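You operate a simulated robot arm through the tools that you are given. There is no shell and no other tool.

You are at the controls of a simulated robot arm. One attempt, no reset.

Task
Fit the yellow peg in the teal boat and stand the boat on the felt.
Fine: hold the boat in the vice for the fit; vice knob back at free. Where these are worked on the way, their far stop is far enough and under half their travel is too little: vice knob.

It is judged by the outcome, as a careful person would: the job done as asked, and still so three seconds after it is handed in. It fails if anything else is knocked over, pushed out of place, dropped, spilled or broken.

Robot
A 7-joint arm with a two-finger parallel gripper, fixed in place. Base frame: the origin is at the foot of the arm, x ahead of it, y to its left, z up. Units: cm, rad, N and s.
With the tool pointing down near the work surface it reaches from about 20 to 74 cm from the base axis. Its first joint turns from -2.897 to 2.897 rad. Payload 1.57 kg.
The tool frame sits at the grasp point between the pads (the TCP): z along the fingers, y along the line on which they close. The tips reach 3 cm beyond it. Largest opening 11 cm; finger width 2.4, thickness 1.2; the body of the gripper, 4.8 by 11.2 cm, starts 7.8 cm behind the TCP.
Orientation is that of the tool frame in the base frame, as a unit quaternion [x, y, z, w]. With the fingers straight down and closing along the base's y, the tool's x points along the base's -x, its y along +y and its z along -z.

Tools
- The arm moves only by the tool nudge_tool. Its argument "moves" is a list of rows, each an object (a shift or turn left out is 0, a gripper value left out holds the last) with "translation": the shift along the base's x, y, z in cm, a list of three; "dr": the turn, a rotation vector about the base's x, y, z in rad, a list of three; "gripper": the finger opening in cm, from 0 to 11. In form: [{"translation": [tx, ty, tz], "dr": [ax, ay, az], "gripper": gripper}, ...]. A call has 1 to 20 rows; each row shifts and turns the commanded pose from where the row before left it. A row lasts 0.2 s, in which the tool goes at most 5 cm and 0.15 rad; a call with a longer step from one row to the next is refused whole, and so is a gripper value outside its range. Where a pose cannot be reached the arm comes as near as it can. A force on the tool above 40 N (or 10 N above the force at the start of the call, whichever is more), or a blocked arm, ends the call early, and 0.2 s more pass. The fingers move at their own pace (about 4.5 cm/s each) and stop on an object; they squeeze with about 21 N. The grip force told is the motor's: it shows also when the fingers shut on nothing. Time passes only in rows, and 0.2 s behind the last, so rows that do not move let the fingers close. The reply holds the time, the measured pose of the TCP, the force on the tool along the base axes, the opening and the grip force, in the units named above and with some noise, with the torque about the TCP (base axes, N m) and any sound that the robot's microphone picked up, and new pictures: "show" is both (left out), scene, wrist or none.
- Cameras (640 x 400 px; columns grow to the right, rows downward): "scene" is fixed at [4.94, 65.14, 132.47]; the picture's right is [-0.32, -0.95, 0.00], its down [-0.78, 0.27, -0.57] and it looks along [0.54, -0.18, -0.82] (base axes); focal length 214 px, centre (320, 200). "wrist" rides on the gripper at [7, 1.6, -14.1] in the tool frame; the picture's right is [-0.23, 0.97, 0.00], its down [-0.86, -0.20, -0.48] and it looks along [-0.47, -0.11, 0.88] (tool axes); focal length 222 px, centre (320, 200). There is no depth. A picture from a camera that has moved, and an enlarged one, comes with that camera's place and axes in the base frame and with its lens.
- raise_lower(by): slides the trunk up (or, below 0, down) by that many cm; the arm rides with it, the base frame stays. It gives what a move gives, with no picture.
- close_up(camera, box): a new picture of the part [left, top, right, bottom] of that camera's present view, enlarged. The clock stands still meanwhile.
- finish_job(): hands the job in; it is judged then, once.

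Nothing tells you positions but the pictures and the camera data. Unless the task says otherwise, let go and move clear before handing in.

The tools are called after "Call:" as name(argument=value, ...) on one line, values as JSON. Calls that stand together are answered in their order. nudge_tool: Moves the arm, as the interface text tells. Its arguments: {"type":"object","properties":{"moves":{"type":"array","items":{"type":"object","properties":{"translation":{"type":"array","items":{"type":"number"}},"dr":{"type":"array","items":{"type":"number"}},"gripper":{"type":"number"}}}},"show":{"type":"string","enum":["both","scene","wrist","none"]}},"required":["moves"]} The other tools are called the same way: raise_lower (by) slides the trunk up or down; close_up (camera, box) takes an enlarged picture of a part of a camera's view; finish_job () hands the job in.

At the start:

```text
time: 0.0
tool_pos: [29.24, 37.78, 105.78]
tcp_rot: [0.001, 1.0, 0.0, 0.0]
ft_force: [-0.1, 0.2, -0.3]
moment: [-0.01, 0.0, -0.03]
opening: 10.97
gripper_force: 0.1
trunk travel left (down, up): [-50.0, 9.0]
```

scene: 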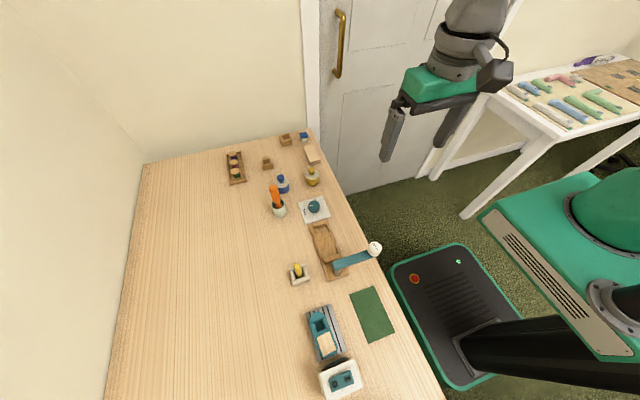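
wrist: 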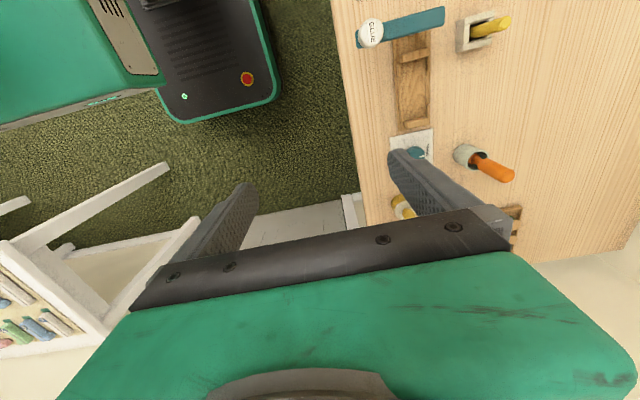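

I see a workbench with a row of items: a teal boat, a green felt, a vice-like thing with a teal handle, a yellow peg in a stand, and other things. I'll zoom in before moving.

Call:
close_up(camera="scene", box=[260, 180, 420, 280])

Call:
close_up(camera="scene", box=[260, 250, 420, 400])

Call:
close_up(camera="scene", box=[210, 120, 350, 220])

Call:
close_up(camera="wrist", box=[340, 0, 540, 220])

```text
4.00 times, centred on (340, 230) of scene
camera zoom: at [4.94, 65.14, 132.47], right [-0.32, -0.95, 0.0], down [-0.78, 0.27, -0.57], along [0.54, -0.18, -0.82], focal length 858 px, centre (240, 80)
```

zoom: 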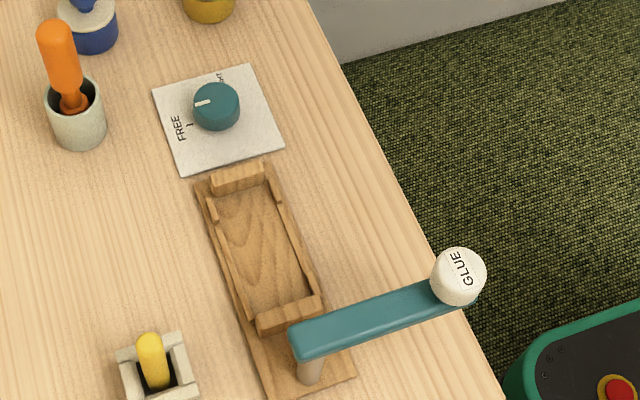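

```text
2.67 times, centred on (340, 325) of scene
camera zoom: at [4.94, 65.14, 132.47], right [-0.32, -0.95, 0.0], down [-0.78, 0.27, -0.57], along [0.54, -0.18, -0.82], focal length 572 px, centre (267, -133)
```

zoom: 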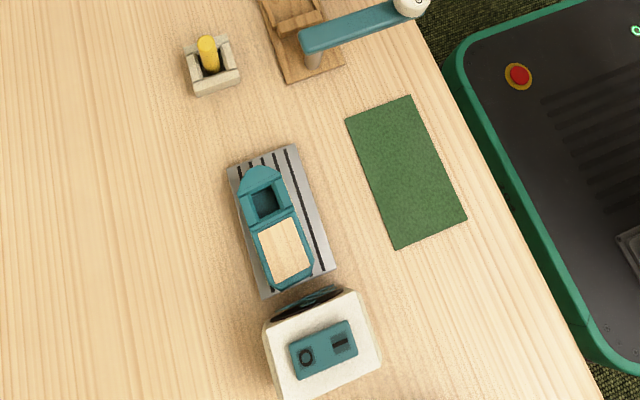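

```text
4.00 times, centred on (280, 170) of scene
camera zoom: at [4.94, 65.14, 132.47], right [-0.32, -0.95, 0.0], down [-0.78, 0.27, -0.57], along [0.54, -0.18, -0.82], focal length 858 px, centre (480, 320)
```

zoom: 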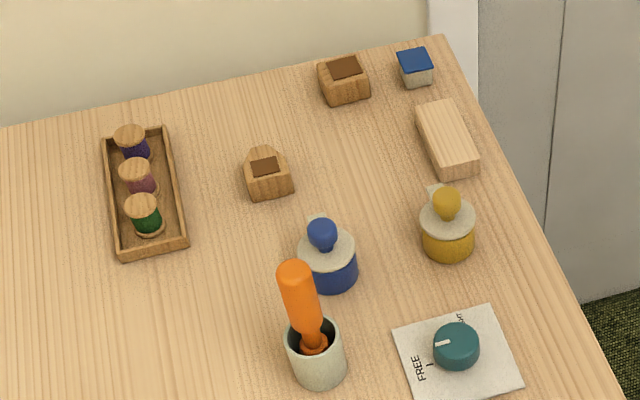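

```text
1.82 times, centred on (440, 110) of wrist
camera zoom: at [22.16, 39.23, 119.91], right [0.23, 0.97, 0.0], down [0.86, -0.2, 0.48], along [0.47, -0.11, -0.88], focal length 404 px, centre (102, 364)
```

zoom: 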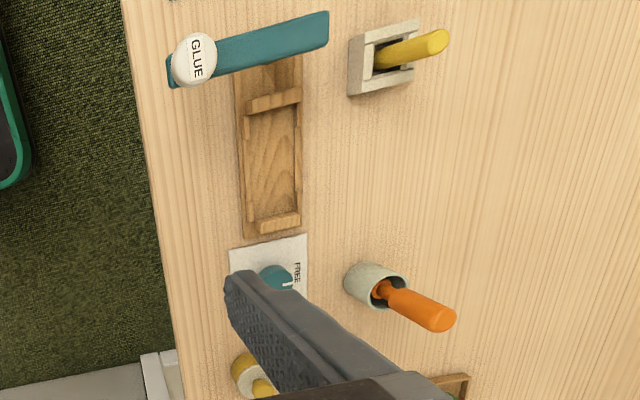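

The table top seems to be at about z = 71. I take the vice cradle to be near (30, 55), the knob near (42, 55), the peg in its holder near (22, 65), the boat near (7, 64) and the felt near (8, 50). I'll move high above the table to survey with the wrist camera.

Call:
nudge_tool(moves=[{"translation": [-3.4, 3.4, 0]}, {"translation": [-3.4, 3.4, 0]}, {"translation": [-3.4, 3.4, 0]}, {"translation": [-3.4, 3.4, 0]}, {"translation": [-3.4, 3.4, 0]}, {"translation": [0, 0, 0]}], show="both")

```text
time: 1.4
tool_pos: [12.15, 54.9, 105.85]
tcp_rot: [0.0, 1.0, 0.0, 0.0]
ft_force: [0.0, -0.7, 0.2]
moment: [-0.01, -0.06, -0.04]
opening: 11.01
gripper_force: 0.1
trunk travel left (down, up): [-50.0, 9.0]
camera wrist: at [5.09, 56.37, 119.95], right [0.23, 0.97, 0.0], down [0.85, -0.2, 0.48], along [0.47, -0.11, -0.88], focal length 222 px, centre (320, 200)
```

scene: 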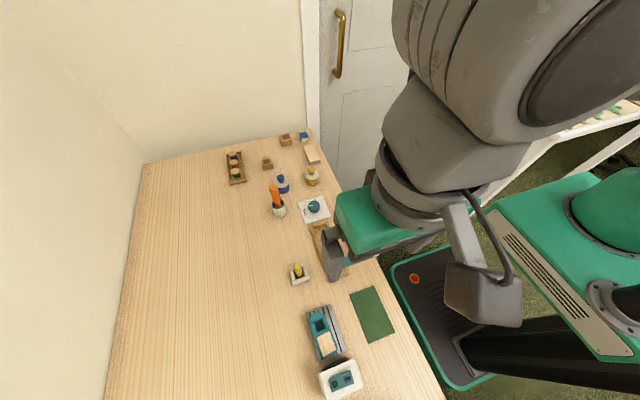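
wrist: 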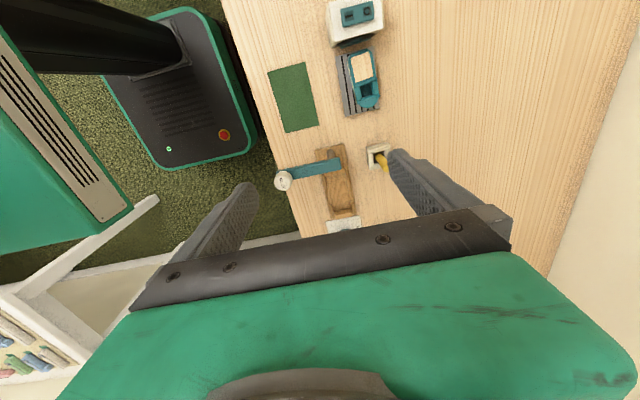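

Call:
close_up(camera="wrist", box=[260, 120, 420, 220])

Call:
close_up(camera="wrist", box=[260, 0, 420, 130])

```text
4.00 times, centred on (340, 170) of wrist
camera zoom: at [5.09, 56.37, 119.95], right [0.23, 0.97, 0.0], down [0.85, -0.2, 0.48], along [0.47, -0.11, -0.88], focal length 888 px, centre (240, 320)
```

zoom: 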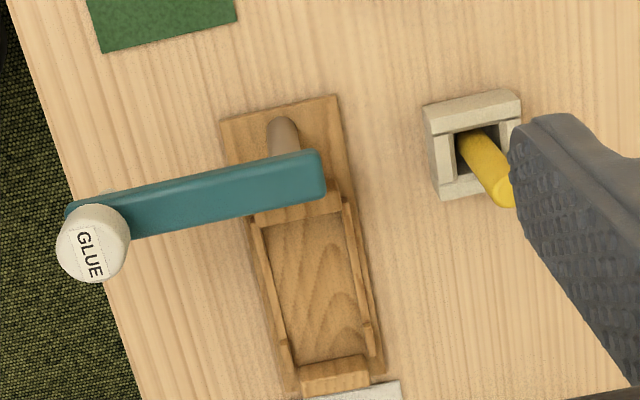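

```text
3.08 times, centred on (340, 65) of wrist
camera zoom: at [5.09, 56.37, 119.95], right [0.23, 0.97, 0.0], down [0.85, -0.2, 0.48], along [0.47, -0.11, -0.88], focal length 684 px, centre (258, 615)
```

zoom: 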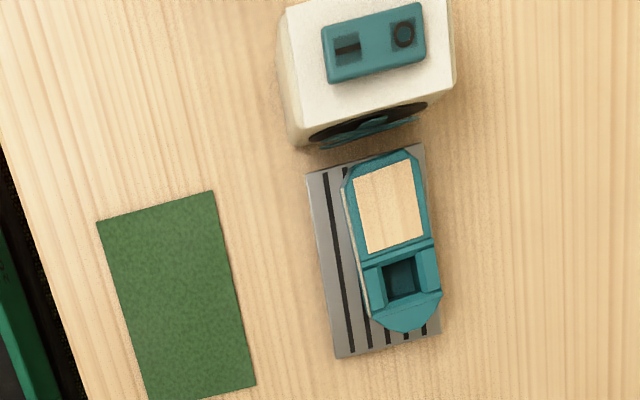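

The boat lies on a drying rack in front of a small fan. A glue jar stands on a swing bar at (20, 45), with its top at about z = 81.5, so I'll stay clear of it. Next I look at the vice and knob from closer.

Call:
nudge_tool(moves=[{"translation": [4.1, 0, -2.2]}, {"translation": [4.1, 0, -2.2]}, {"translation": [4.1, 0, -2.2]}, {"translation": [4.1, 0, -2.2]}, {"translation": [4.1, 0, -2.2]}, {"translation": [0, 0, 0]}], show="both")

Call:
close_up(camera="wrist", box=[220, 0, 420, 125])

Call:
close_up(camera="wrist", box=[240, 90, 400, 220])

```text
time: 2.8
tool_pos: [32.99, 54.86, 94.69]
tcp_rot: [0.0, 1.0, 0.0, 0.0]
ft_force: [0.0, 0.9, 0.6]
moment: [-0.02, 0.01, -0.03]
opening: 11.01
gripper_force: 0.1
trunk travel left (down, up): [-50.0, 9.0]
camera wrist: at [25.94, 56.34, 108.84], right [0.23, 0.97, 0.0], down [0.86, -0.2, 0.48], along [0.47, -0.11, -0.88], focal length 222 px, centre (320, 200)
```

scene: 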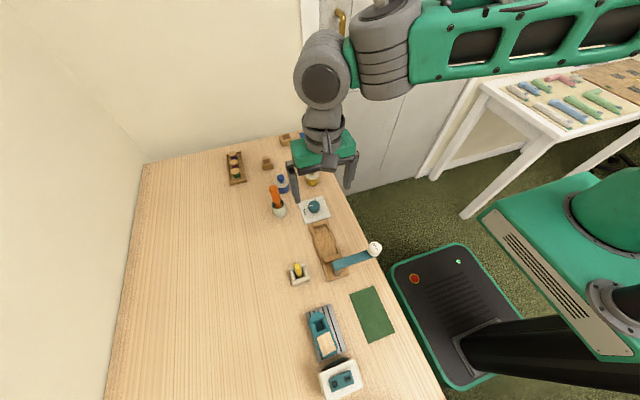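
wrist: 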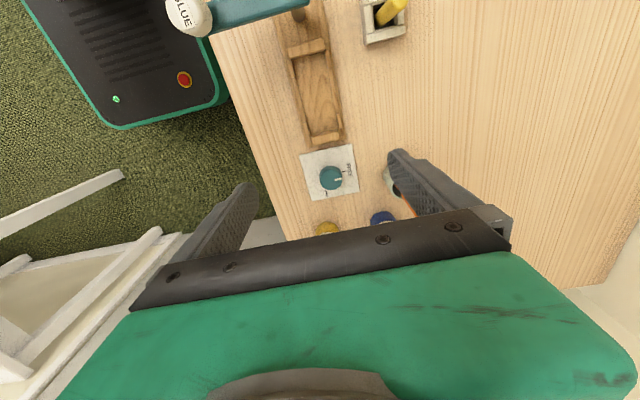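

```text
3.20 times, centred on (320, 62) of wrist
camera zoom: at [25.94, 56.34, 108.84], right [0.23, 0.97, 0.0], down [0.86, -0.2, 0.48], along [0.47, -0.11, -0.88], focal length 711 px, centre (320, 640)
```

zoom: 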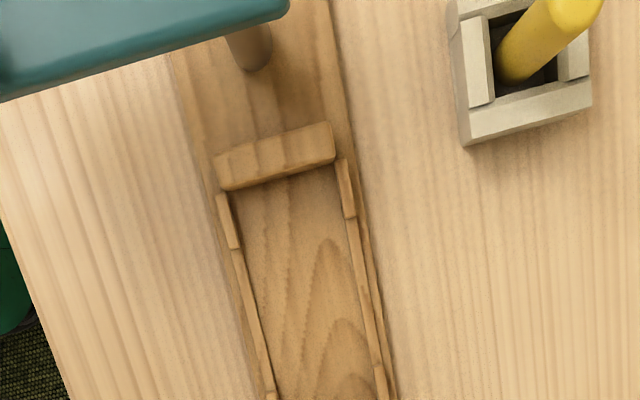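

```text
3.08 times, centred on (320, 155) of wrist
camera zoom: at [25.94, 56.34, 108.84], right [0.23, 0.97, 0.0], down [0.86, -0.2, 0.48], along [0.47, -0.11, -0.88], focal length 684 px, centre (320, 338)
```

zoom: 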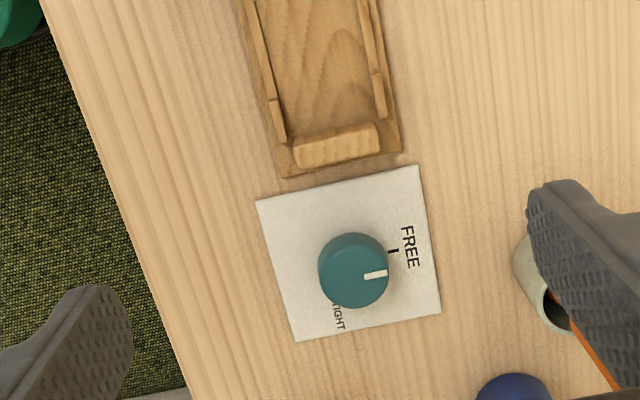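

The knob pointer starts a little off the FREE tick, towards TIGHT, which lies clockwise from above. The vice cradle runs along x with end jaws. Now I look at the boat and peg from closer.

Call:
nudge_tool(moves=[{"translation": [-4.6, 1.6, 0]}, {"translation": [-4.6, 1.6, 0]}, {"translation": [-4.6, 1.6, 0]}, {"translation": [-4.6, 1.6, 0]}, {"translation": [-4.6, 1.6, 0]}, {"translation": [0, 0, 0]}], show="wrist")

Call:
close_up(camera="wrist", box=[240, 0, 400, 110])

Call:
close_up(camera="wrist", box=[260, 110, 400, 210])

```text
time: 4.2
tool_pos: [9.61, 62.77, 94.72]
tcp_rot: [0.001, 1.0, -0.001, 0.0]
ft_force: [0.2, -0.4, -0.1]
moment: [0.0, 0.0, 0.01]
opening: 11.0
gripper_force: 0.1
trunk travel left (down, up): [-50.0, 9.0]
camera wrist: at [2.54, 64.32, 108.96], right [0.23, 0.97, 0.0], down [0.85, -0.2, 0.48], along [0.47, -0.11, -0.88], focal length 222 px, centre (320, 200)
```

wrist: 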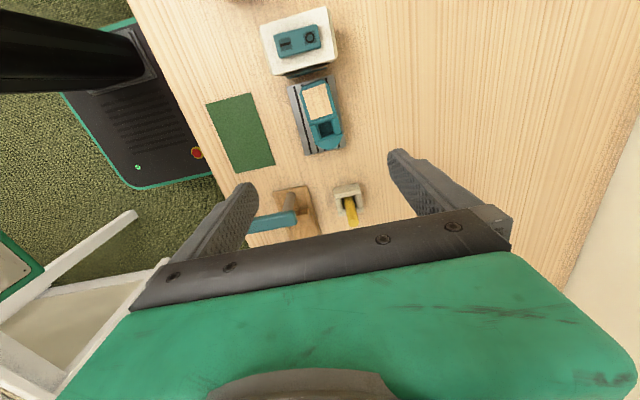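

```text
3.64 times, centred on (320, 55) of wrist
camera zoom: at [2.54, 64.32, 108.96], right [0.23, 0.97, 0.0], down [0.85, -0.2, 0.48], along [0.47, -0.11, -0.88], focal length 808 px, centre (320, 727)
```

zoom: 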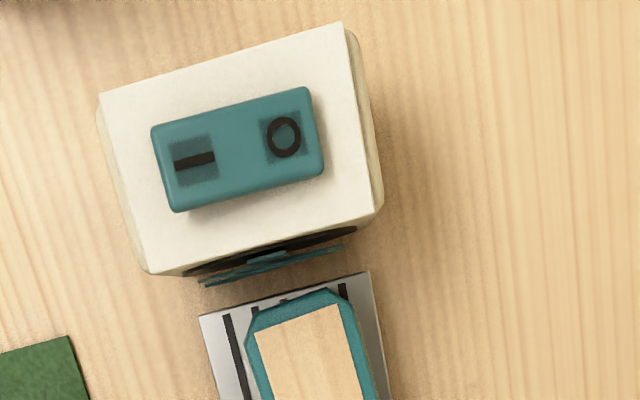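

```text
4.00 times, centred on (330, 160) of wrist
camera zoom: at [2.54, 64.32, 108.96], right [0.23, 0.97, 0.0], down [0.85, -0.2, 0.48], along [0.47, -0.11, -0.88], focal length 888 px, centre (280, 360)
```

zoom: 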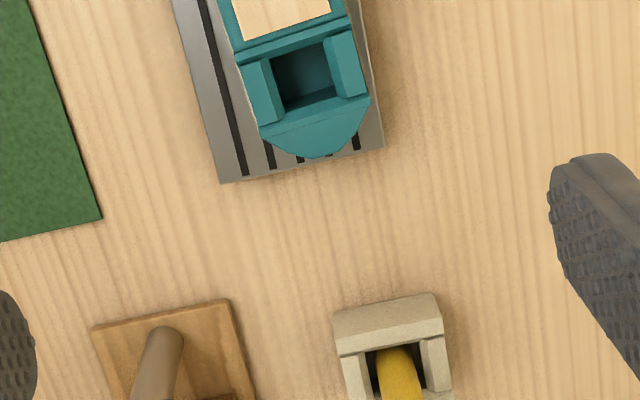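

I'm looking closer at the boat and peg holder from this position.

Call:
close_up(camera="wrist", box=[275, 70, 365, 160])

Call:
close_up(camera="wrist", box=[310, 170, 390, 230])

Call:
close_up(camera="scene", box=[270, 240, 360, 370])

```text
4.44 times, centred on (320, 115) of wrist
camera zoom: at [2.54, 64.32, 108.96], right [0.23, 0.97, 0.0], down [0.85, -0.2, 0.48], along [0.47, -0.11, -0.88], focal length 987 px, centre (320, 578)
```

zoom: 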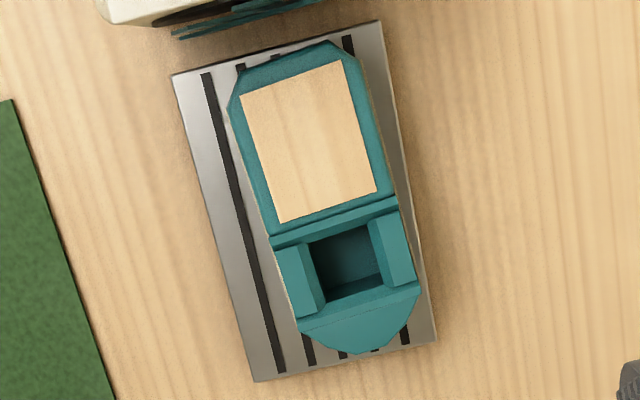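

```text
6.67 times, centred on (350, 200) of wrist
camera zoom: at [2.54, 64.32, 108.96], right [0.23, 0.97, 0.0], down [0.85, -0.2, 0.48], along [0.47, -0.11, -0.88], focal length 1481 px, centre (120, 200)
```

zoom: 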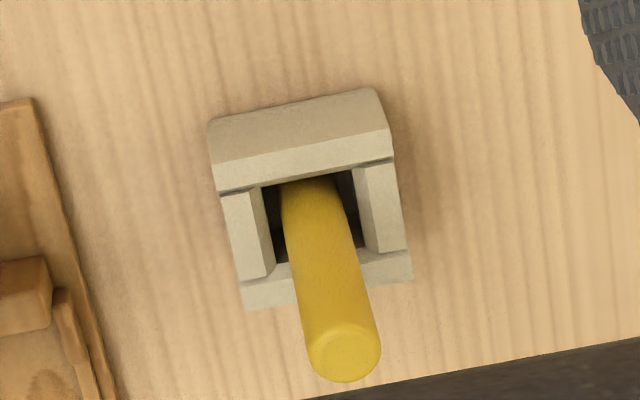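

```text
3.08 times, centred on (315, 305) of scene
camera zoom: at [4.94, 65.14, 132.47], right [-0.32, -0.95, 0.0], down [-0.78, 0.27, -0.57], along [0.54, -0.18, -0.82], focal length 660 px, centre (335, -123)
```

zoom: 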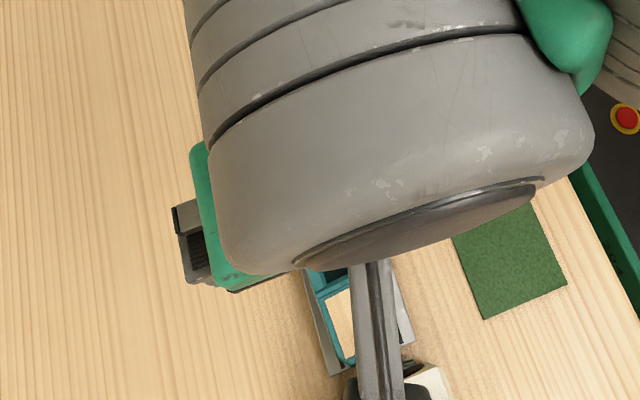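

The peg is round, about 1.6 cm across, with its top near z = 81. The boat's top is near z = 76.5 and it is yawed slightly. I'll go lower for precise measurements of the boat.

Call:
nudge_tool(moves=[{"translation": [2.2, 0.5, -4.3]}, {"translation": [2.2, 0.5, -4.3]}, {"translation": [0, 0, 0]}], show="wrist")

Call:
close_up(camera="wrist", box=[240, 0, 400, 160])

Call:
close_up(camera="wrist", box=[280, 120, 440, 220])

Call:
close_up(camera="scene", box=[270, 220, 400, 390])

```text
time: 5.0
tool_pos: [14.0, 63.59, 85.92]
tcp_rot: [-0.001, 1.0, 0.0, 0.0]
ft_force: [0.2, 0.0, 0.1]
moment: [-0.02, 0.0, -0.04]
opening: 11.0
gripper_force: 0.0
trunk travel left (down, up): [-50.0, 9.0]
camera wrist: at [6.89, 65.21, 100.17], right [0.23, 0.97, 0.0], down [0.86, -0.2, 0.48], along [0.47, -0.11, -0.88], focal length 222 px, centre (320, 200)
```

wrist: 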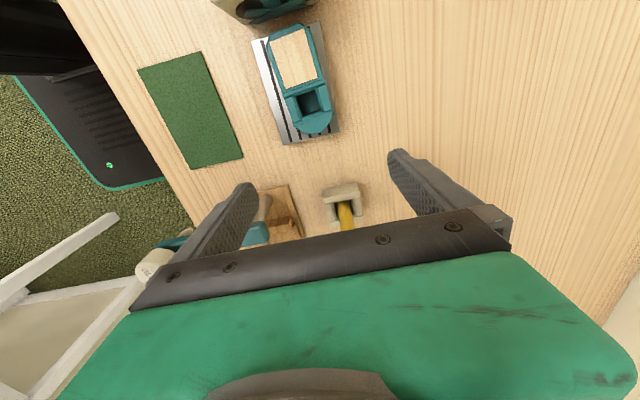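

```text
2.50 times, centred on (320, 80) of wrist
camera zoom: at [6.89, 65.21, 100.17], right [0.23, 0.97, 0.0], down [0.86, -0.2, 0.48], along [0.47, -0.11, -0.88], focal length 555 px, centre (320, 500)
```

zoom: 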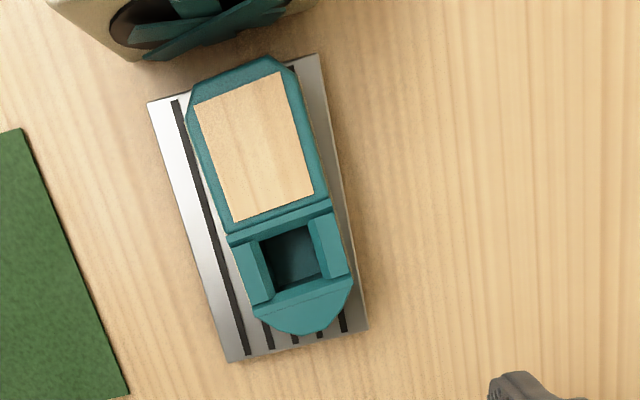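

```text
4.00 times, centred on (360, 170) of wrist
camera zoom: at [6.89, 65.21, 100.17], right [0.23, 0.97, 0.0], down [0.86, -0.2, 0.48], along [0.47, -0.11, -0.88], focal length 888 px, centre (160, 320)
```

zoom: 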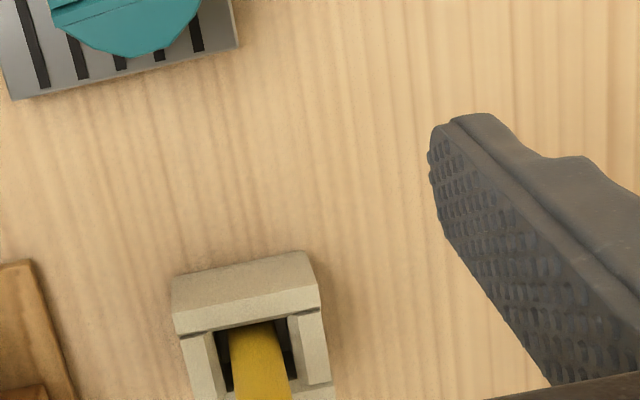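

```text
2.35 times, centred on (335, 305) of scene
camera zoom: at [4.94, 65.14, 132.47], right [-0.32, -0.95, 0.0], down [-0.78, 0.27, -0.57], along [0.54, -0.18, -0.82], focal length 505 px, centre (285, -47)
```

zoom: 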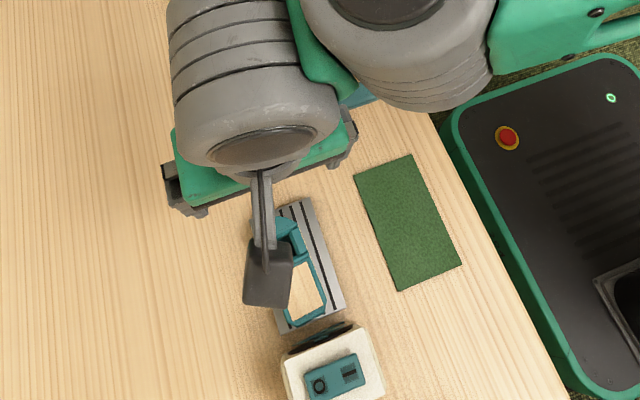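

Better triangulation from several wrist views puts the table at about z = 74, so things are about 3 cm higher than I first thought. The glue jar top is near (19, 46.5, 85) and the peg top near 82.6. I'll rise, then look down close on the vice and knob.

Call:
nudge_tool(moves=[{"translation": [0, 0, 4.5]}, {"translation": [1.5, -1, 4]}, {"translation": [4.5, -1.7, 0]}, {"translation": [4.5, -1.7, 0]}, {"translation": [4.5, -1.7, 0]}, {"translation": [4.5, -1.7, 0]}, {"translation": [1.5, -0.8, -4]}, {"translation": [0, 0, -4]}, {"translation": [0, 0, 0]}], show="wrist")

Call:
close_up(camera="wrist", box=[220, 0, 380, 120])

Call:
close_up(camera="wrist", box=[260, 90, 380, 210])

```text
time: 7.0
tool_pos: [34.95, 54.96, 86.75]
tcp_rot: [0.001, 1.0, 0.0, 0.0]
ft_force: [0.1, 0.2, 0.0]
moment: [-0.01, -0.01, -0.03]
opening: 11.0
gripper_force: 0.1
trunk travel left (down, up): [-50.0, 9.0]
camera wrist: at [27.9, 56.45, 100.97], right [0.23, 0.97, 0.0], down [0.86, -0.2, 0.48], along [0.47, -0.11, -0.88], focal length 222 px, centre (320, 200)
```

wrist: 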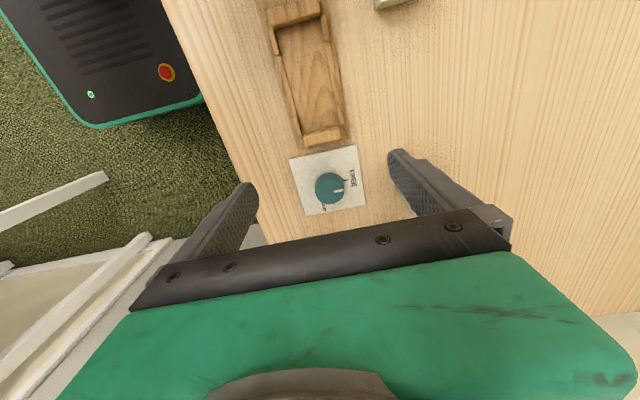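

```text
3.33 times, centred on (300, 60) of wrist
camera zoom: at [27.9, 56.45, 100.97], right [0.23, 0.97, 0.0], down [0.86, -0.2, 0.48], along [0.47, -0.11, -0.88], focal length 740 px, centre (387, 667)
```

zoom: 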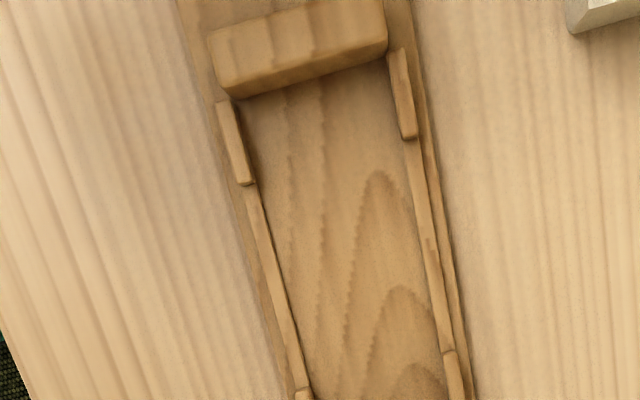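

```text
3.33 times, centred on (320, 150) of wrist
camera zoom: at [27.9, 56.45, 100.97], right [0.23, 0.97, 0.0], down [0.86, -0.2, 0.48], along [0.47, -0.11, -0.88], focal length 740 px, centre (320, 367)
```

zoom: 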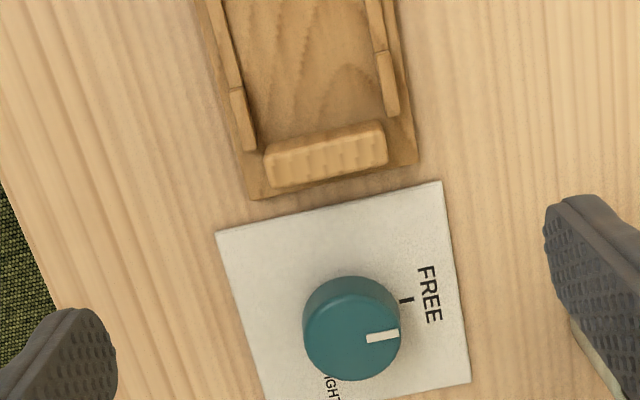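

The vice interior spans roughly x 22.9–32.7 and y 53.2–57.6, and the boat is about 9 × 4 cm. To calibrate heights, I'll touch the bare table gently with closed fingers at about (30, 63).

Call:
nudge_tool(moves=[{"translation": [-2.5, 4, 0], "gripper": 0}, {"translation": [-2.5, 4, 0]}, {"translation": [0, 0, 0]}, {"translation": [0, 0, 0]}, {"translation": [0, 0, -3]}, {"translation": [0, 0, -3]}, {"translation": [0, 0, 0]}], show="wrist")

```text
time: 8.6
tool_pos: [29.86, 63.11, 80.58]
tcp_rot: [0.0, 1.0, 0.0, 0.0]
ft_force: [-0.5, 0.8, 0.9]
moment: [0.01, -0.02, -0.01]
opening: 0.01
gripper_force: 18.1
trunk travel left (down, up): [-50.0, 9.0]
camera wrist: at [22.79, 64.64, 94.83], right [0.23, 0.97, 0.0], down [0.85, -0.2, 0.48], along [0.47, -0.11, -0.88], focal length 222 px, centre (320, 200)
```

wrist: 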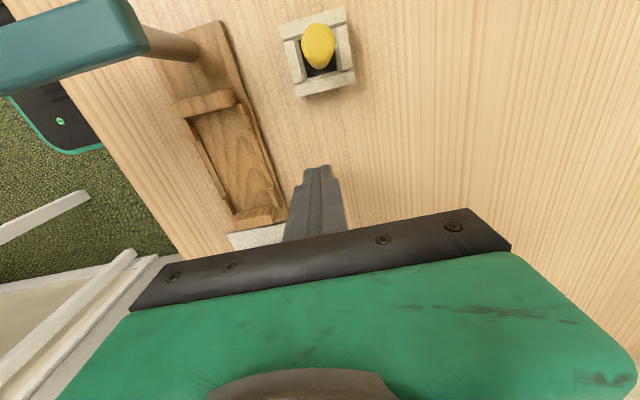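

The fingers are clear of everything above bare table. I'll creep down until they touch, and zoom on the peg holder, which is almost right under the camera.

Call:
close_up(camera="wrist", box=[260, 0, 380, 110])

Call:
nudge_tool(moves=[{"translation": [0, 0, -1.5]}, {"translation": [0, 0, -0.5]}, {"translation": [0, 0, -0.2]}, {"translation": [0, 0, -0.2]}, {"translation": [0, 0, -0.2]}, {"translation": [0, 0, -0.2]}], show="none")

```text
3.64 times, centred on (320, 55) of wrist
camera zoom: at [22.79, 64.64, 94.83], right [0.23, 0.97, 0.0], down [0.85, -0.2, 0.48], along [0.47, -0.11, -0.88], focal length 808 px, centre (320, 727)
```

zoom: 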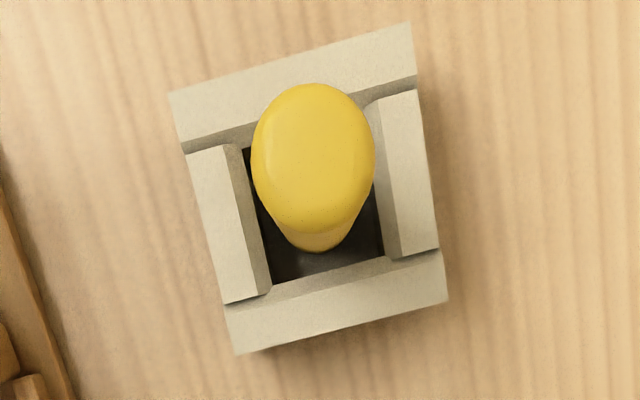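

```text
time: 10.0
tool_pos: [30.12, 63.07, 77.81]
tcp_rot: [0.0, 1.0, 0.0, 0.0]
ft_force: [-0.3, -1.1, -0.2]
moment: [-0.02, -0.01, -0.01]
opening: 0.01
gripper_force: 20.9
trunk travel left (down, up): [-50.0, 9.0]
```

The peg stands upright at about (21.4, 64.9). There is no contact with the table yet at TCP z = 77.8, so I continue down.

Call:
nudge_tool(moves=[{"translation": [0, 0, -0.2]}, {"translation": [0, 0, -0.2]}, {"translation": [0, 0, -0.2]}, {"translation": [0, 0, -0.2]}], show="none")

```text
time: 11.0
tool_pos: [30.14, 63.14, 77.03]
tcp_rot: [0.001, 1.0, 0.0, 0.0]
ft_force: [-0.4, 0.2, 0.6]
moment: [0.0, -0.03, -0.03]
opening: 0.0
gripper_force: 21.5
trunk travel left (down, up): [-50.0, 9.0]
```

Call:
nudge_tool(moves=[{"translation": [0, 0, -0.1]}, {"translation": [0, 0, -0.1]}, {"translation": [0, 0, -0.1]}, {"translation": [0, 0, 0]}], show="none")

```text
time: 12.0
tool_pos: [30.18, 63.11, 76.95]
tcp_rot: [0.001, 1.0, 0.002, 0.001]
ft_force: [1.4, -4.3, 15.3]
moment: [-0.15, 0.13, 0.08]
opening: 0.0
gripper_force: 21.5
trunk travel left (down, up): [-50.0, 9.0]
```

Contact shows the table is at z = 74.0, which confirms the wrist-camera geometry. Now I lift away and go above the boat.

Call:
nudge_tool(moves=[{"translation": [0, 0, 4.8]}, {"translation": [0, 0, 4.8]}, {"translation": [0, 0, 4.8]}, {"translation": [-4.6, 0.1, 0]}, {"translation": [-4.6, 0.1, 0]}, {"translation": [-4.6, 0.1, 0]}, {"translation": [-4.6, 0.1, 0], "gripper": 7}, {"translation": [-4.9, 0, 0]}, {"translation": [0, 0, -3], "dr": [0, 0, 0.06]}, {"translation": [0, 0, 0]}], show="wrist")

Call:
close_up(camera="wrist", box=[240, 70, 400, 230])

```text
time: 14.2
tool_pos: [6.73, 63.34, 88.1]
tcp_rot: [-0.029, 1.0, 0.0, 0.0]
ft_force: [0.1, 0.9, -0.8]
moment: [-0.03, -0.01, -0.01]
opening: 7.0
gripper_force: 0.0
trunk travel left (down, up): [-50.0, 9.0]
camera wrist: at [-0.4, 64.42, 102.18], right [0.17, 0.99, 0.0], down [0.87, -0.15, 0.48], along [0.47, -0.08, -0.88], focal length 222 px, centre (320, 200)
```

wrist: 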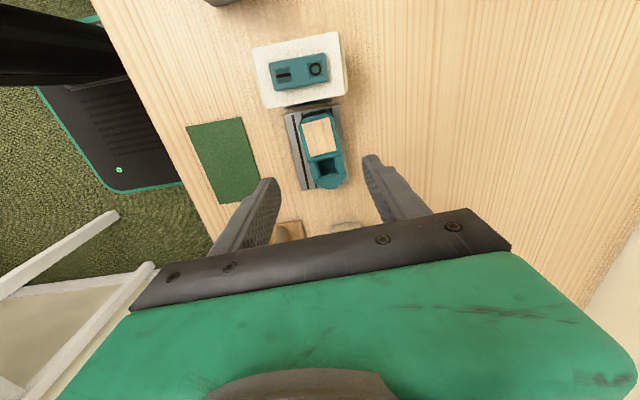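

```text
2.50 times, centred on (320, 150) of wrist
camera zoom: at [-0.4, 64.42, 102.18], right [0.17, 0.99, 0.0], down [0.87, -0.15, 0.48], along [0.47, -0.08, -0.88], focal length 555 px, centre (320, 325)
```

zoom: 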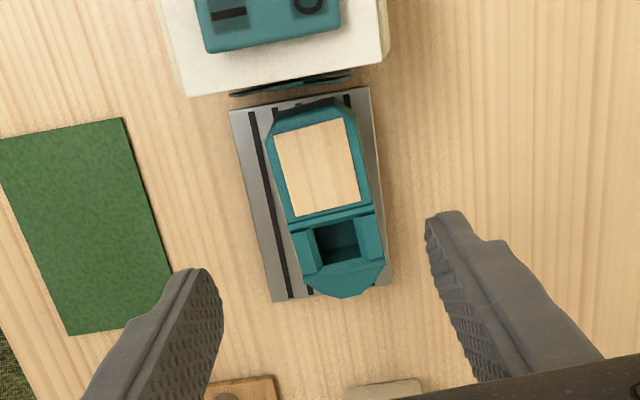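

The boat is between the open fingers. I'll shift slightly to centre and descend to just above gripping height, then check.

Call:
nudge_tool(moves=[{"translation": [0.05, 0.3, -4], "dr": [0, 0, 0.02]}, {"translation": [0, 0, -3.9]}, {"translation": [0, 0, 0]}], show="both")

Call:
close_up(camera="wrist", box=[240, 80, 400, 240])

Call:
close_up(camera="scene", box=[270, 250, 400, 390])

```text
time: 15.0
tool_pos: [6.94, 63.59, 80.31]
tcp_rot: [-0.041, 0.999, 0.0, -0.001]
ft_force: [-1.5, 0.4, 0.1]
moment: [0.02, -0.01, 0.01]
opening: 7.01
gripper_force: 0.2
trunk travel left (down, up): [-50.0, 9.0]
camera wrist: at [-0.34, 64.58, 94.49], right [0.15, 0.99, 0.0], down [0.87, -0.13, 0.48], along [0.47, -0.07, -0.88], focal length 222 px, centre (320, 200)
```

scene: 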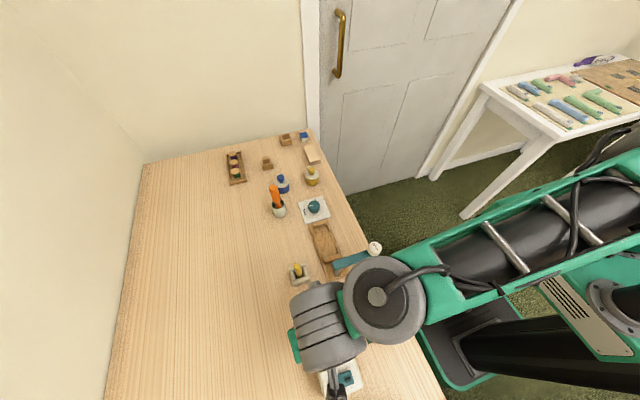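
wrist: 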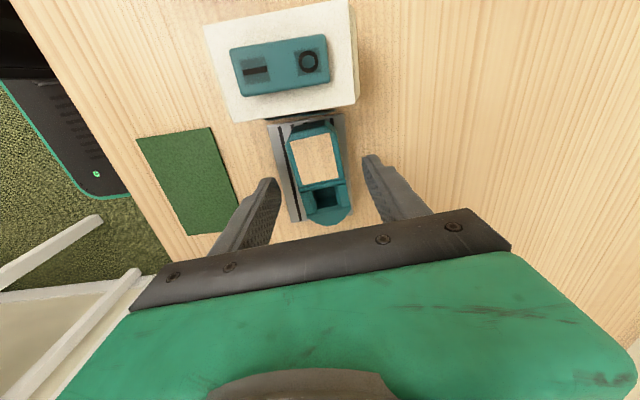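

```text
2.50 times, centred on (320, 160) of wrist
camera zoom: at [-0.34, 64.58, 94.49], right [0.15, 0.99, 0.0], down [0.87, -0.13, 0.48], along [0.47, -0.07, -0.88], focal length 555 px, centre (320, 300)
```

zoom: 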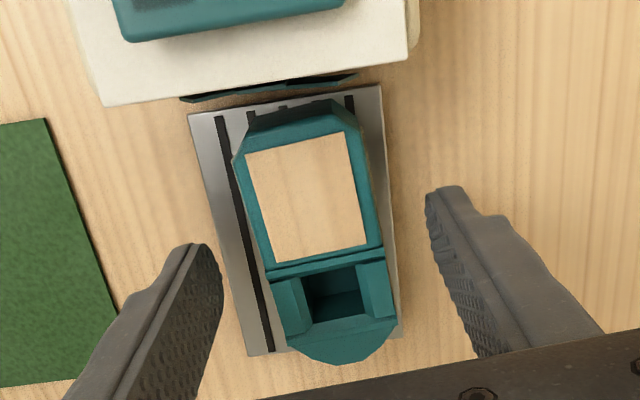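

```text
2.86 times, centred on (335, 320) of scene
camera zoom: at [4.94, 65.14, 132.47], right [-0.32, -0.95, 0.0], down [-0.78, 0.27, -0.57], along [0.54, -0.18, -0.82], focal length 613 px, centre (277, -143)
```

zoom: 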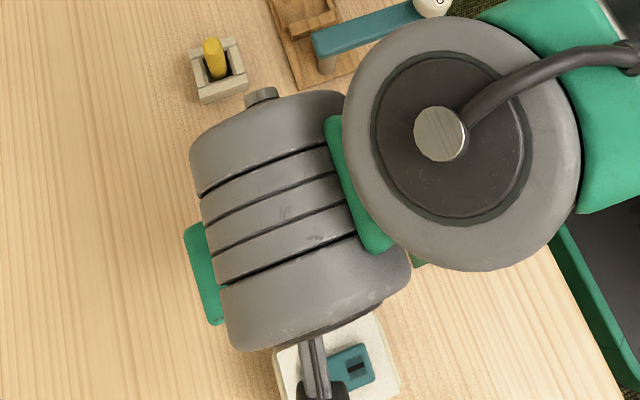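

The fingers are centred around the hull, with the deck near z = 77.5 and the rack top near 75. I'll go down 0.9 cm and close on the hull.

Call:
nudge_tool(moves=[{"translation": [0, 0.05, -0.9]}, {"translation": [0, 0, 0], "gripper": 5}, {"translation": [0, 0, 0]}, {"translation": [0, 0, 0], "gripper": 3}, {"translation": [0, 0, 0]}, {"translation": [0, 0, 0]}, {"translation": [0, 0, 0]}], show="wrist")

Call:
close_up(camera="wrist", box=[240, 80, 400, 240])

```text
time: 16.6
tool_pos: [6.85, 63.78, 79.44]
tcp_rot: [-0.04, 0.999, 0.0, 0.0]
ft_force: [0.1, 0.5, 0.2]
moment: [0.04, 0.01, 0.02]
opening: 3.95
gripper_force: 21.0
trunk travel left (down, up): [-50.0, 9.0]
camera wrist: at [-0.32, 64.72, 93.58], right [0.15, 0.99, 0.0], down [0.87, -0.13, 0.48], along [0.47, -0.07, -0.88], focal length 222 px, centre (320, 200)
```

wrist: 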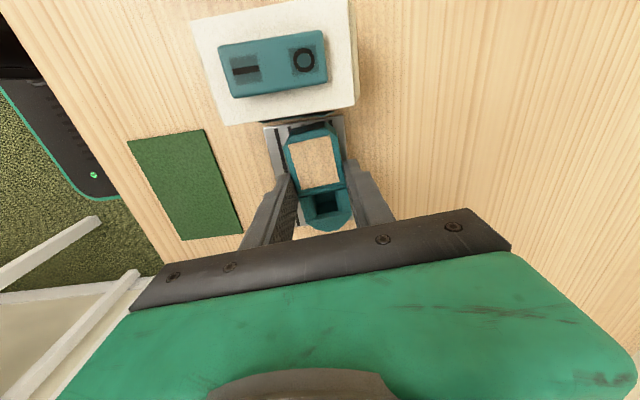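

```text
2.50 times, centred on (320, 160) of wrist
camera zoom: at [-0.32, 64.72, 93.58], right [0.15, 0.99, 0.0], down [0.87, -0.13, 0.48], along [0.47, -0.07, -0.88], focal length 555 px, centre (320, 300)
```

zoom: 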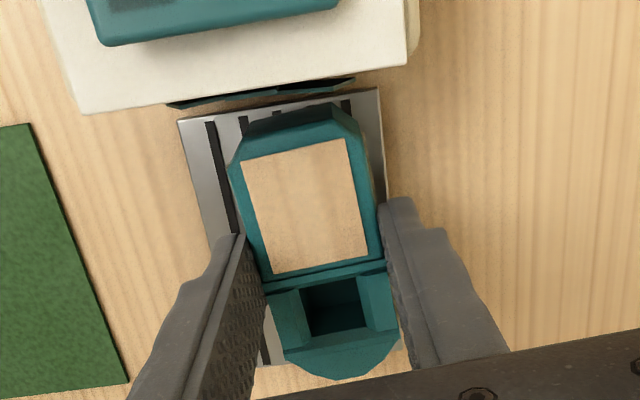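

The boat is gripped, 3.95 cm wide. I'll lift straight up and check the hold.

Call:
nudge_tool(moves=[{"translation": [0, 0, 0.5]}, {"translation": [0, 0, 1.5]}, {"translation": [0, 0, 4]}, {"translation": [0, 0, 4.5]}, {"translation": [0, 0, 4.5]}, {"translation": [0, 0, 0]}], show="both")

Call:
close_up(camera="wrist", box=[240, 80, 400, 240])

```text
time: 18.0
tool_pos: [7.09, 63.63, 94.15]
tcp_rot: [-0.04, 0.999, 0.0, 0.001]
ft_force: [0.0, -0.3, -0.1]
moment: [0.03, 0.01, -0.01]
opening: 2.98
gripper_force: 0.0
trunk travel left (down, up): [-50.0, 9.0]
camera wrist: at [-0.1, 64.61, 108.31], right [0.15, 0.99, 0.0], down [0.87, -0.13, 0.48], along [0.47, -0.07, -0.88], focal length 222 px, centre (320, 200)
```

scene: 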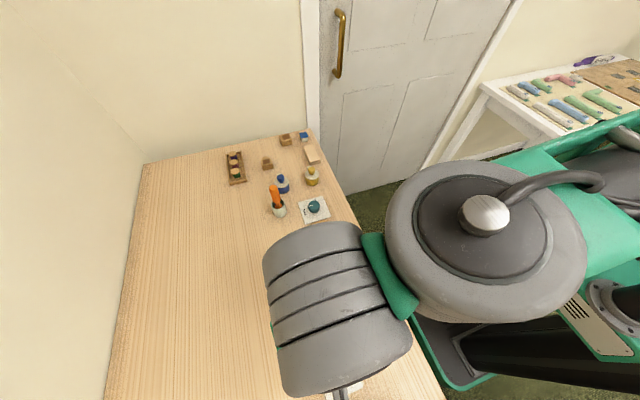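
wrist: 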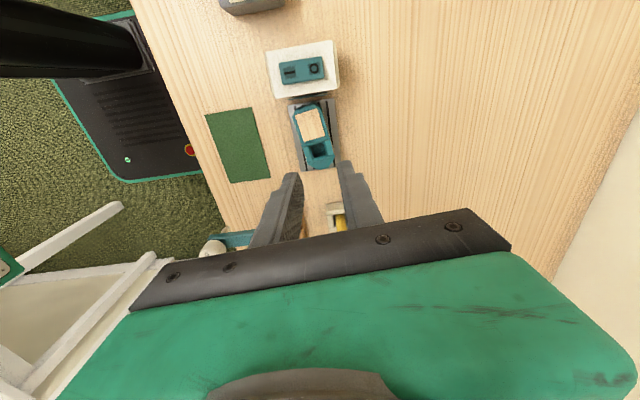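

```text
2.50 times, centred on (320, 160) of wrist
camera zoom: at [-0.1, 64.61, 108.31], right [0.15, 0.99, 0.0], down [0.87, -0.13, 0.48], along [0.47, -0.07, -0.88], focal length 555 px, centre (320, 300)
```

zoom: 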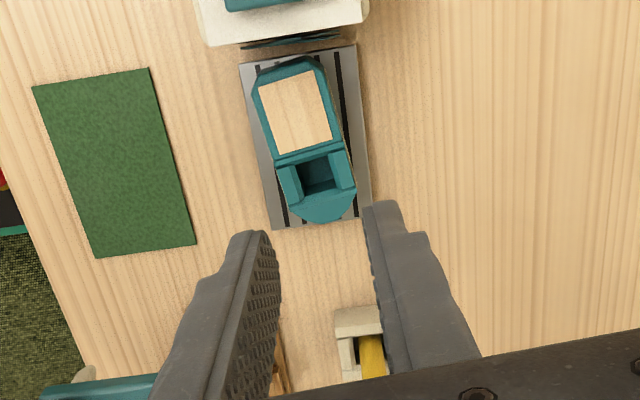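

The gripper slid off: the opening fell to 2.98 and the boat is still on the rack. My grip was too shallow. I'll look at the boat's side shape before gripping deeper.

Call:
close_up(camera="wrist", box=[285, 90, 345, 180])

```text
4.44 times, centred on (315, 135) of wrist
camera zoom: at [-0.1, 64.61, 108.31], right [0.15, 0.99, 0.0], down [0.87, -0.13, 0.48], along [0.47, -0.07, -0.88], focal length 987 px, centre (342, 489)
```

zoom: 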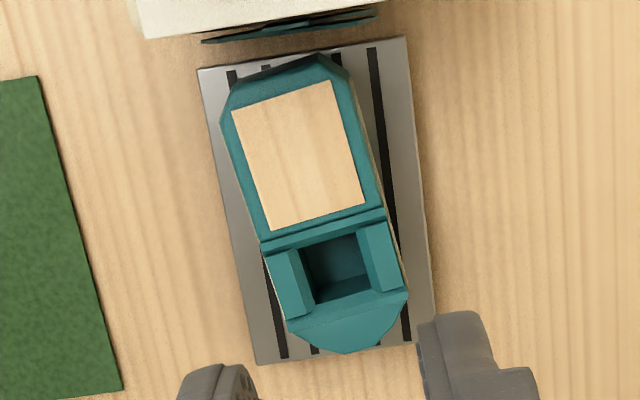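

The boat has shifted about 1 cm towards -y and yawed to about 0.13 rad, still upright on the rack. I'll zoom much closer to understand its side profile.

Call:
close_up(camera="wrist", box=[293, 95, 337, 140])

Call:
close_up(camera="wrist", box=[295, 130, 345, 175])

```text
8.89 times, centred on (315, 118) of wrist
camera zoom: at [-0.1, 64.61, 108.31], right [0.15, 0.99, 0.0], down [0.87, -0.13, 0.48], along [0.47, -0.07, -0.88], focal length 1974 px, centre (364, 933)
```

zoom: 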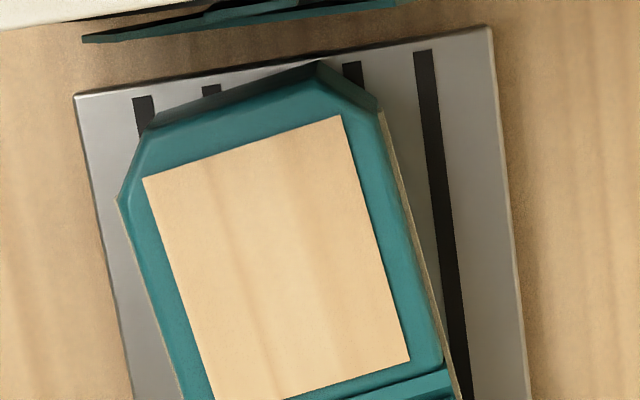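

```text
8.89 times, centred on (320, 152) of wrist
camera zoom: at [-0.1, 64.61, 108.31], right [0.15, 0.99, 0.0], down [0.87, -0.13, 0.48], along [0.47, -0.07, -0.88], focal length 1974 px, centre (320, 622)
```

zoom: 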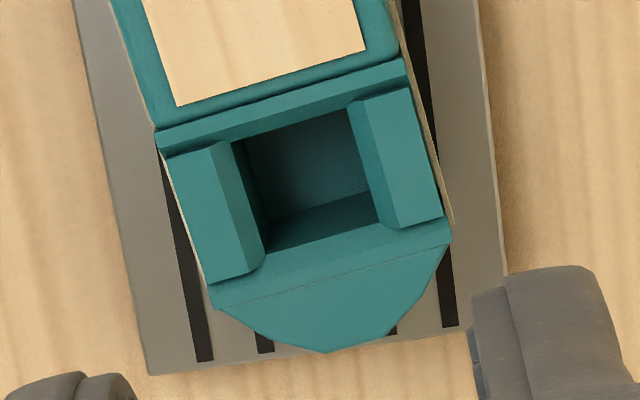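

Comparing views with a wider baseline gives a rack top of 75.1 and a deck of about 78.3. The sides carry thin pale strips. I'll regrip deeper, with the tips about 0.4 cm above the rack, re-centred on the boat's new pose.

Call:
nudge_tool(moves=[{"translation": [-0.1, -0.8, 0], "dr": [0, 0, 0.05], "gripper": 7}, {"translation": [0, 0, -4]}, {"translation": [0, 0, -4]}, {"translation": [0, 0, -4]}, {"translation": [0, 0, 0]}], show="wrist")

Call:
close_up(camera="wrist", box=[240, 80, 400, 240])

```text
time: 19.2
tool_pos: [6.77, 63.06, 82.09]
tcp_rot: [-0.065, 0.998, 0.0, 0.001]
ft_force: [-0.3, 0.6, 0.0]
moment: [-0.05, 0.03, -0.02]
opening: 7.01
gripper_force: 0.0
trunk travel left (down, up): [-50.0, 9.0]
camera wrist: at [-0.5, 63.57, 96.29], right [0.1, 1.0, 0.0], down [0.87, -0.09, 0.48], along [0.48, -0.05, -0.88], focal length 222 px, centre (320, 200)
```

wrist: 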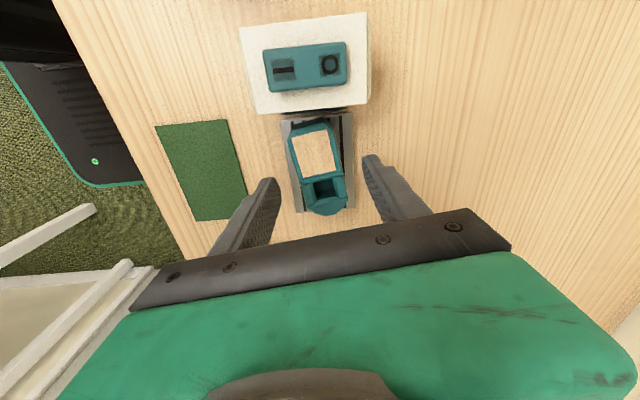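

```text
2.50 times, centred on (320, 160) of wrist
camera zoom: at [-0.5, 63.57, 96.29], right [0.1, 1.0, 0.0], down [0.87, -0.09, 0.48], along [0.48, -0.05, -0.88], focal length 555 px, centre (320, 300)
```

zoom: 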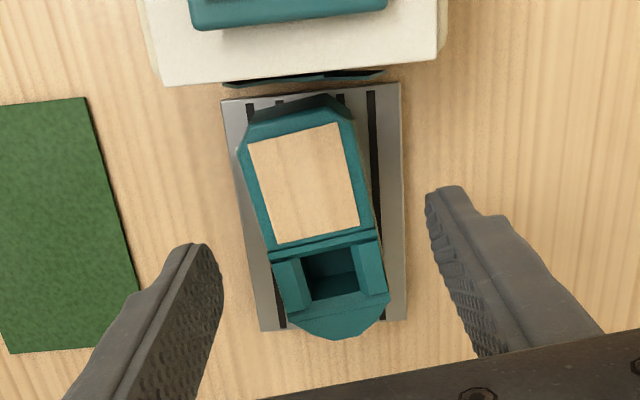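

The boat is centred between the fingers. I descend to put the tips about 0.4 cm above the rack and close.

Call:
nudge_tool(moves=[{"translation": [0, -0.1, -2]}, {"translation": [0, 0, -1.6]}, {"translation": [0, 0, 0], "gripper": 5}, {"translation": [0, 0, 0]}, {"translation": [0, 0, 0], "gripper": 2.5}, {"translation": [0, 0, 0]}, {"translation": [0, 0, 0]}, {"translation": [0, 0, 0]}, {"translation": [0, 0, 0]}], show="wrist")

Call:
close_up(camera="wrist", box=[240, 80, 400, 240])

```text
time: 21.2
tool_pos: [6.77, 62.84, 78.78]
tcp_rot: [-0.065, 0.998, 0.0, 0.0]
ft_force: [0.3, 0.0, 0.0]
moment: [0.02, 0.04, 0.0]
opening: 3.97
gripper_force: 21.0
trunk travel left (down, up): [-50.0, 9.0]
camera wrist: at [-0.53, 63.46, 92.83], right [0.1, 1.0, 0.0], down [0.87, -0.09, 0.48], along [0.48, -0.05, -0.88], focal length 222 px, centre (320, 200)
```

wrist: 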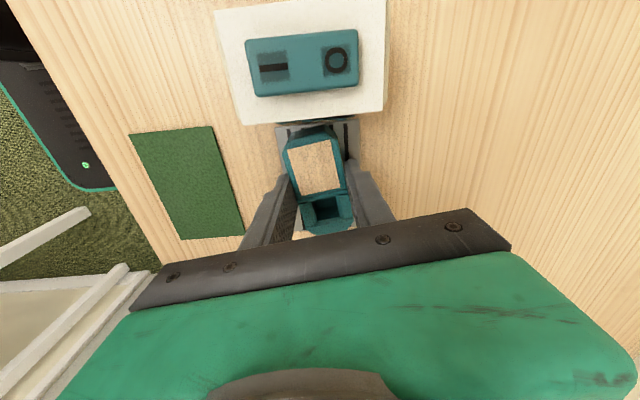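

```text
2.50 times, centred on (320, 160) of wrist
camera zoom: at [-0.53, 63.46, 92.83], right [0.1, 1.0, 0.0], down [0.87, -0.09, 0.48], along [0.48, -0.05, -0.88], focal length 555 px, centre (320, 300)
```

zoom: 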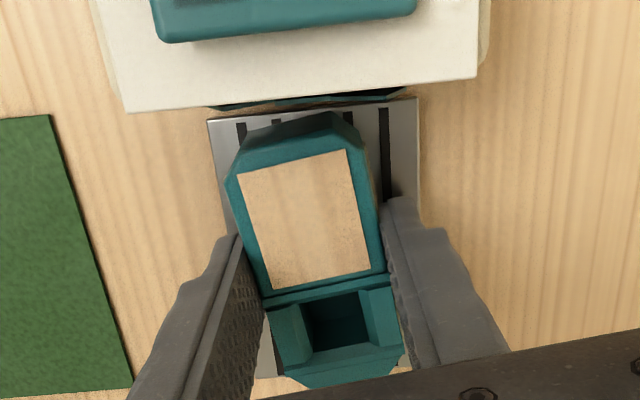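

The grip is at 3.97 cm. I'll lift very slowly and watch the opening and force.

Call:
nudge_tool(moves=[{"translation": [0, 0, 0.1]}, {"translation": [0, 0, 0.2]}, {"translation": [0, 0, 0.2]}, {"translation": [0, 0, 0]}], show="none")

Call:
close_up(camera="wrist", box=[240, 80, 400, 240])

```text
time: 22.2
tool_pos: [6.61, 62.98, 79.04]
tcp_rot: [-0.065, 0.998, 0.0, 0.0]
ft_force: [-0.2, -0.2, -1.1]
moment: [0.0, 0.01, 0.02]
opening: 3.96
gripper_force: 20.9
trunk travel left (down, up): [-50.0, 9.0]
```

```text
2.50 times, centred on (320, 160) of wrist
camera zoom: at [-0.51, 63.5, 93.37], right [0.1, 1.0, 0.0], down [0.87, -0.09, 0.48], along [0.48, -0.05, -0.88], focal length 555 px, centre (320, 300)
```

zoom: 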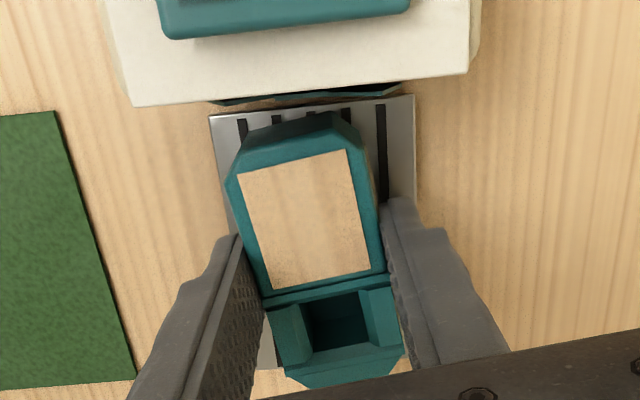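

The boat is rising with the gripper, at about 1 N of weight. I continue lifting at a gentle pace.

Call:
nudge_tool(moves=[{"translation": [0, 0, 0.3]}, {"translation": [0, 0, 0.4]}, {"translation": [0, 0, 0.5]}, {"translation": [0, 0, 0.5]}, {"translation": [0, 0, 0.5]}, {"translation": [0, 0, 0]}], show="none")

Call:
close_up(camera="wrist", box=[240, 80, 400, 240])

```text
time: 23.6
tool_pos: [6.76, 63.07, 81.51]
tcp_rot: [-0.065, 0.998, 0.0, 0.0]
ft_force: [0.3, 0.0, -1.5]
moment: [0.03, 0.01, -0.02]
opening: 3.95
gripper_force: 21.6
trunk travel left (down, up): [-50.0, 9.0]
```

```text
2.50 times, centred on (320, 160) of wrist
camera zoom: at [-0.48, 63.68, 95.62], right [0.1, 0.99, 0.0], down [0.87, -0.09, 0.48], along [0.48, -0.05, -0.88], focal length 555 px, centre (320, 300)
```

zoom: 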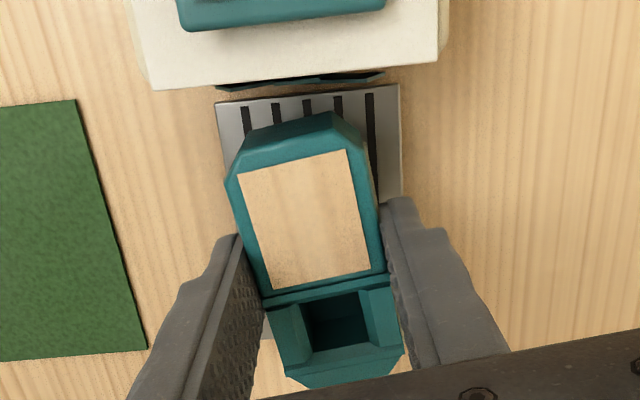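

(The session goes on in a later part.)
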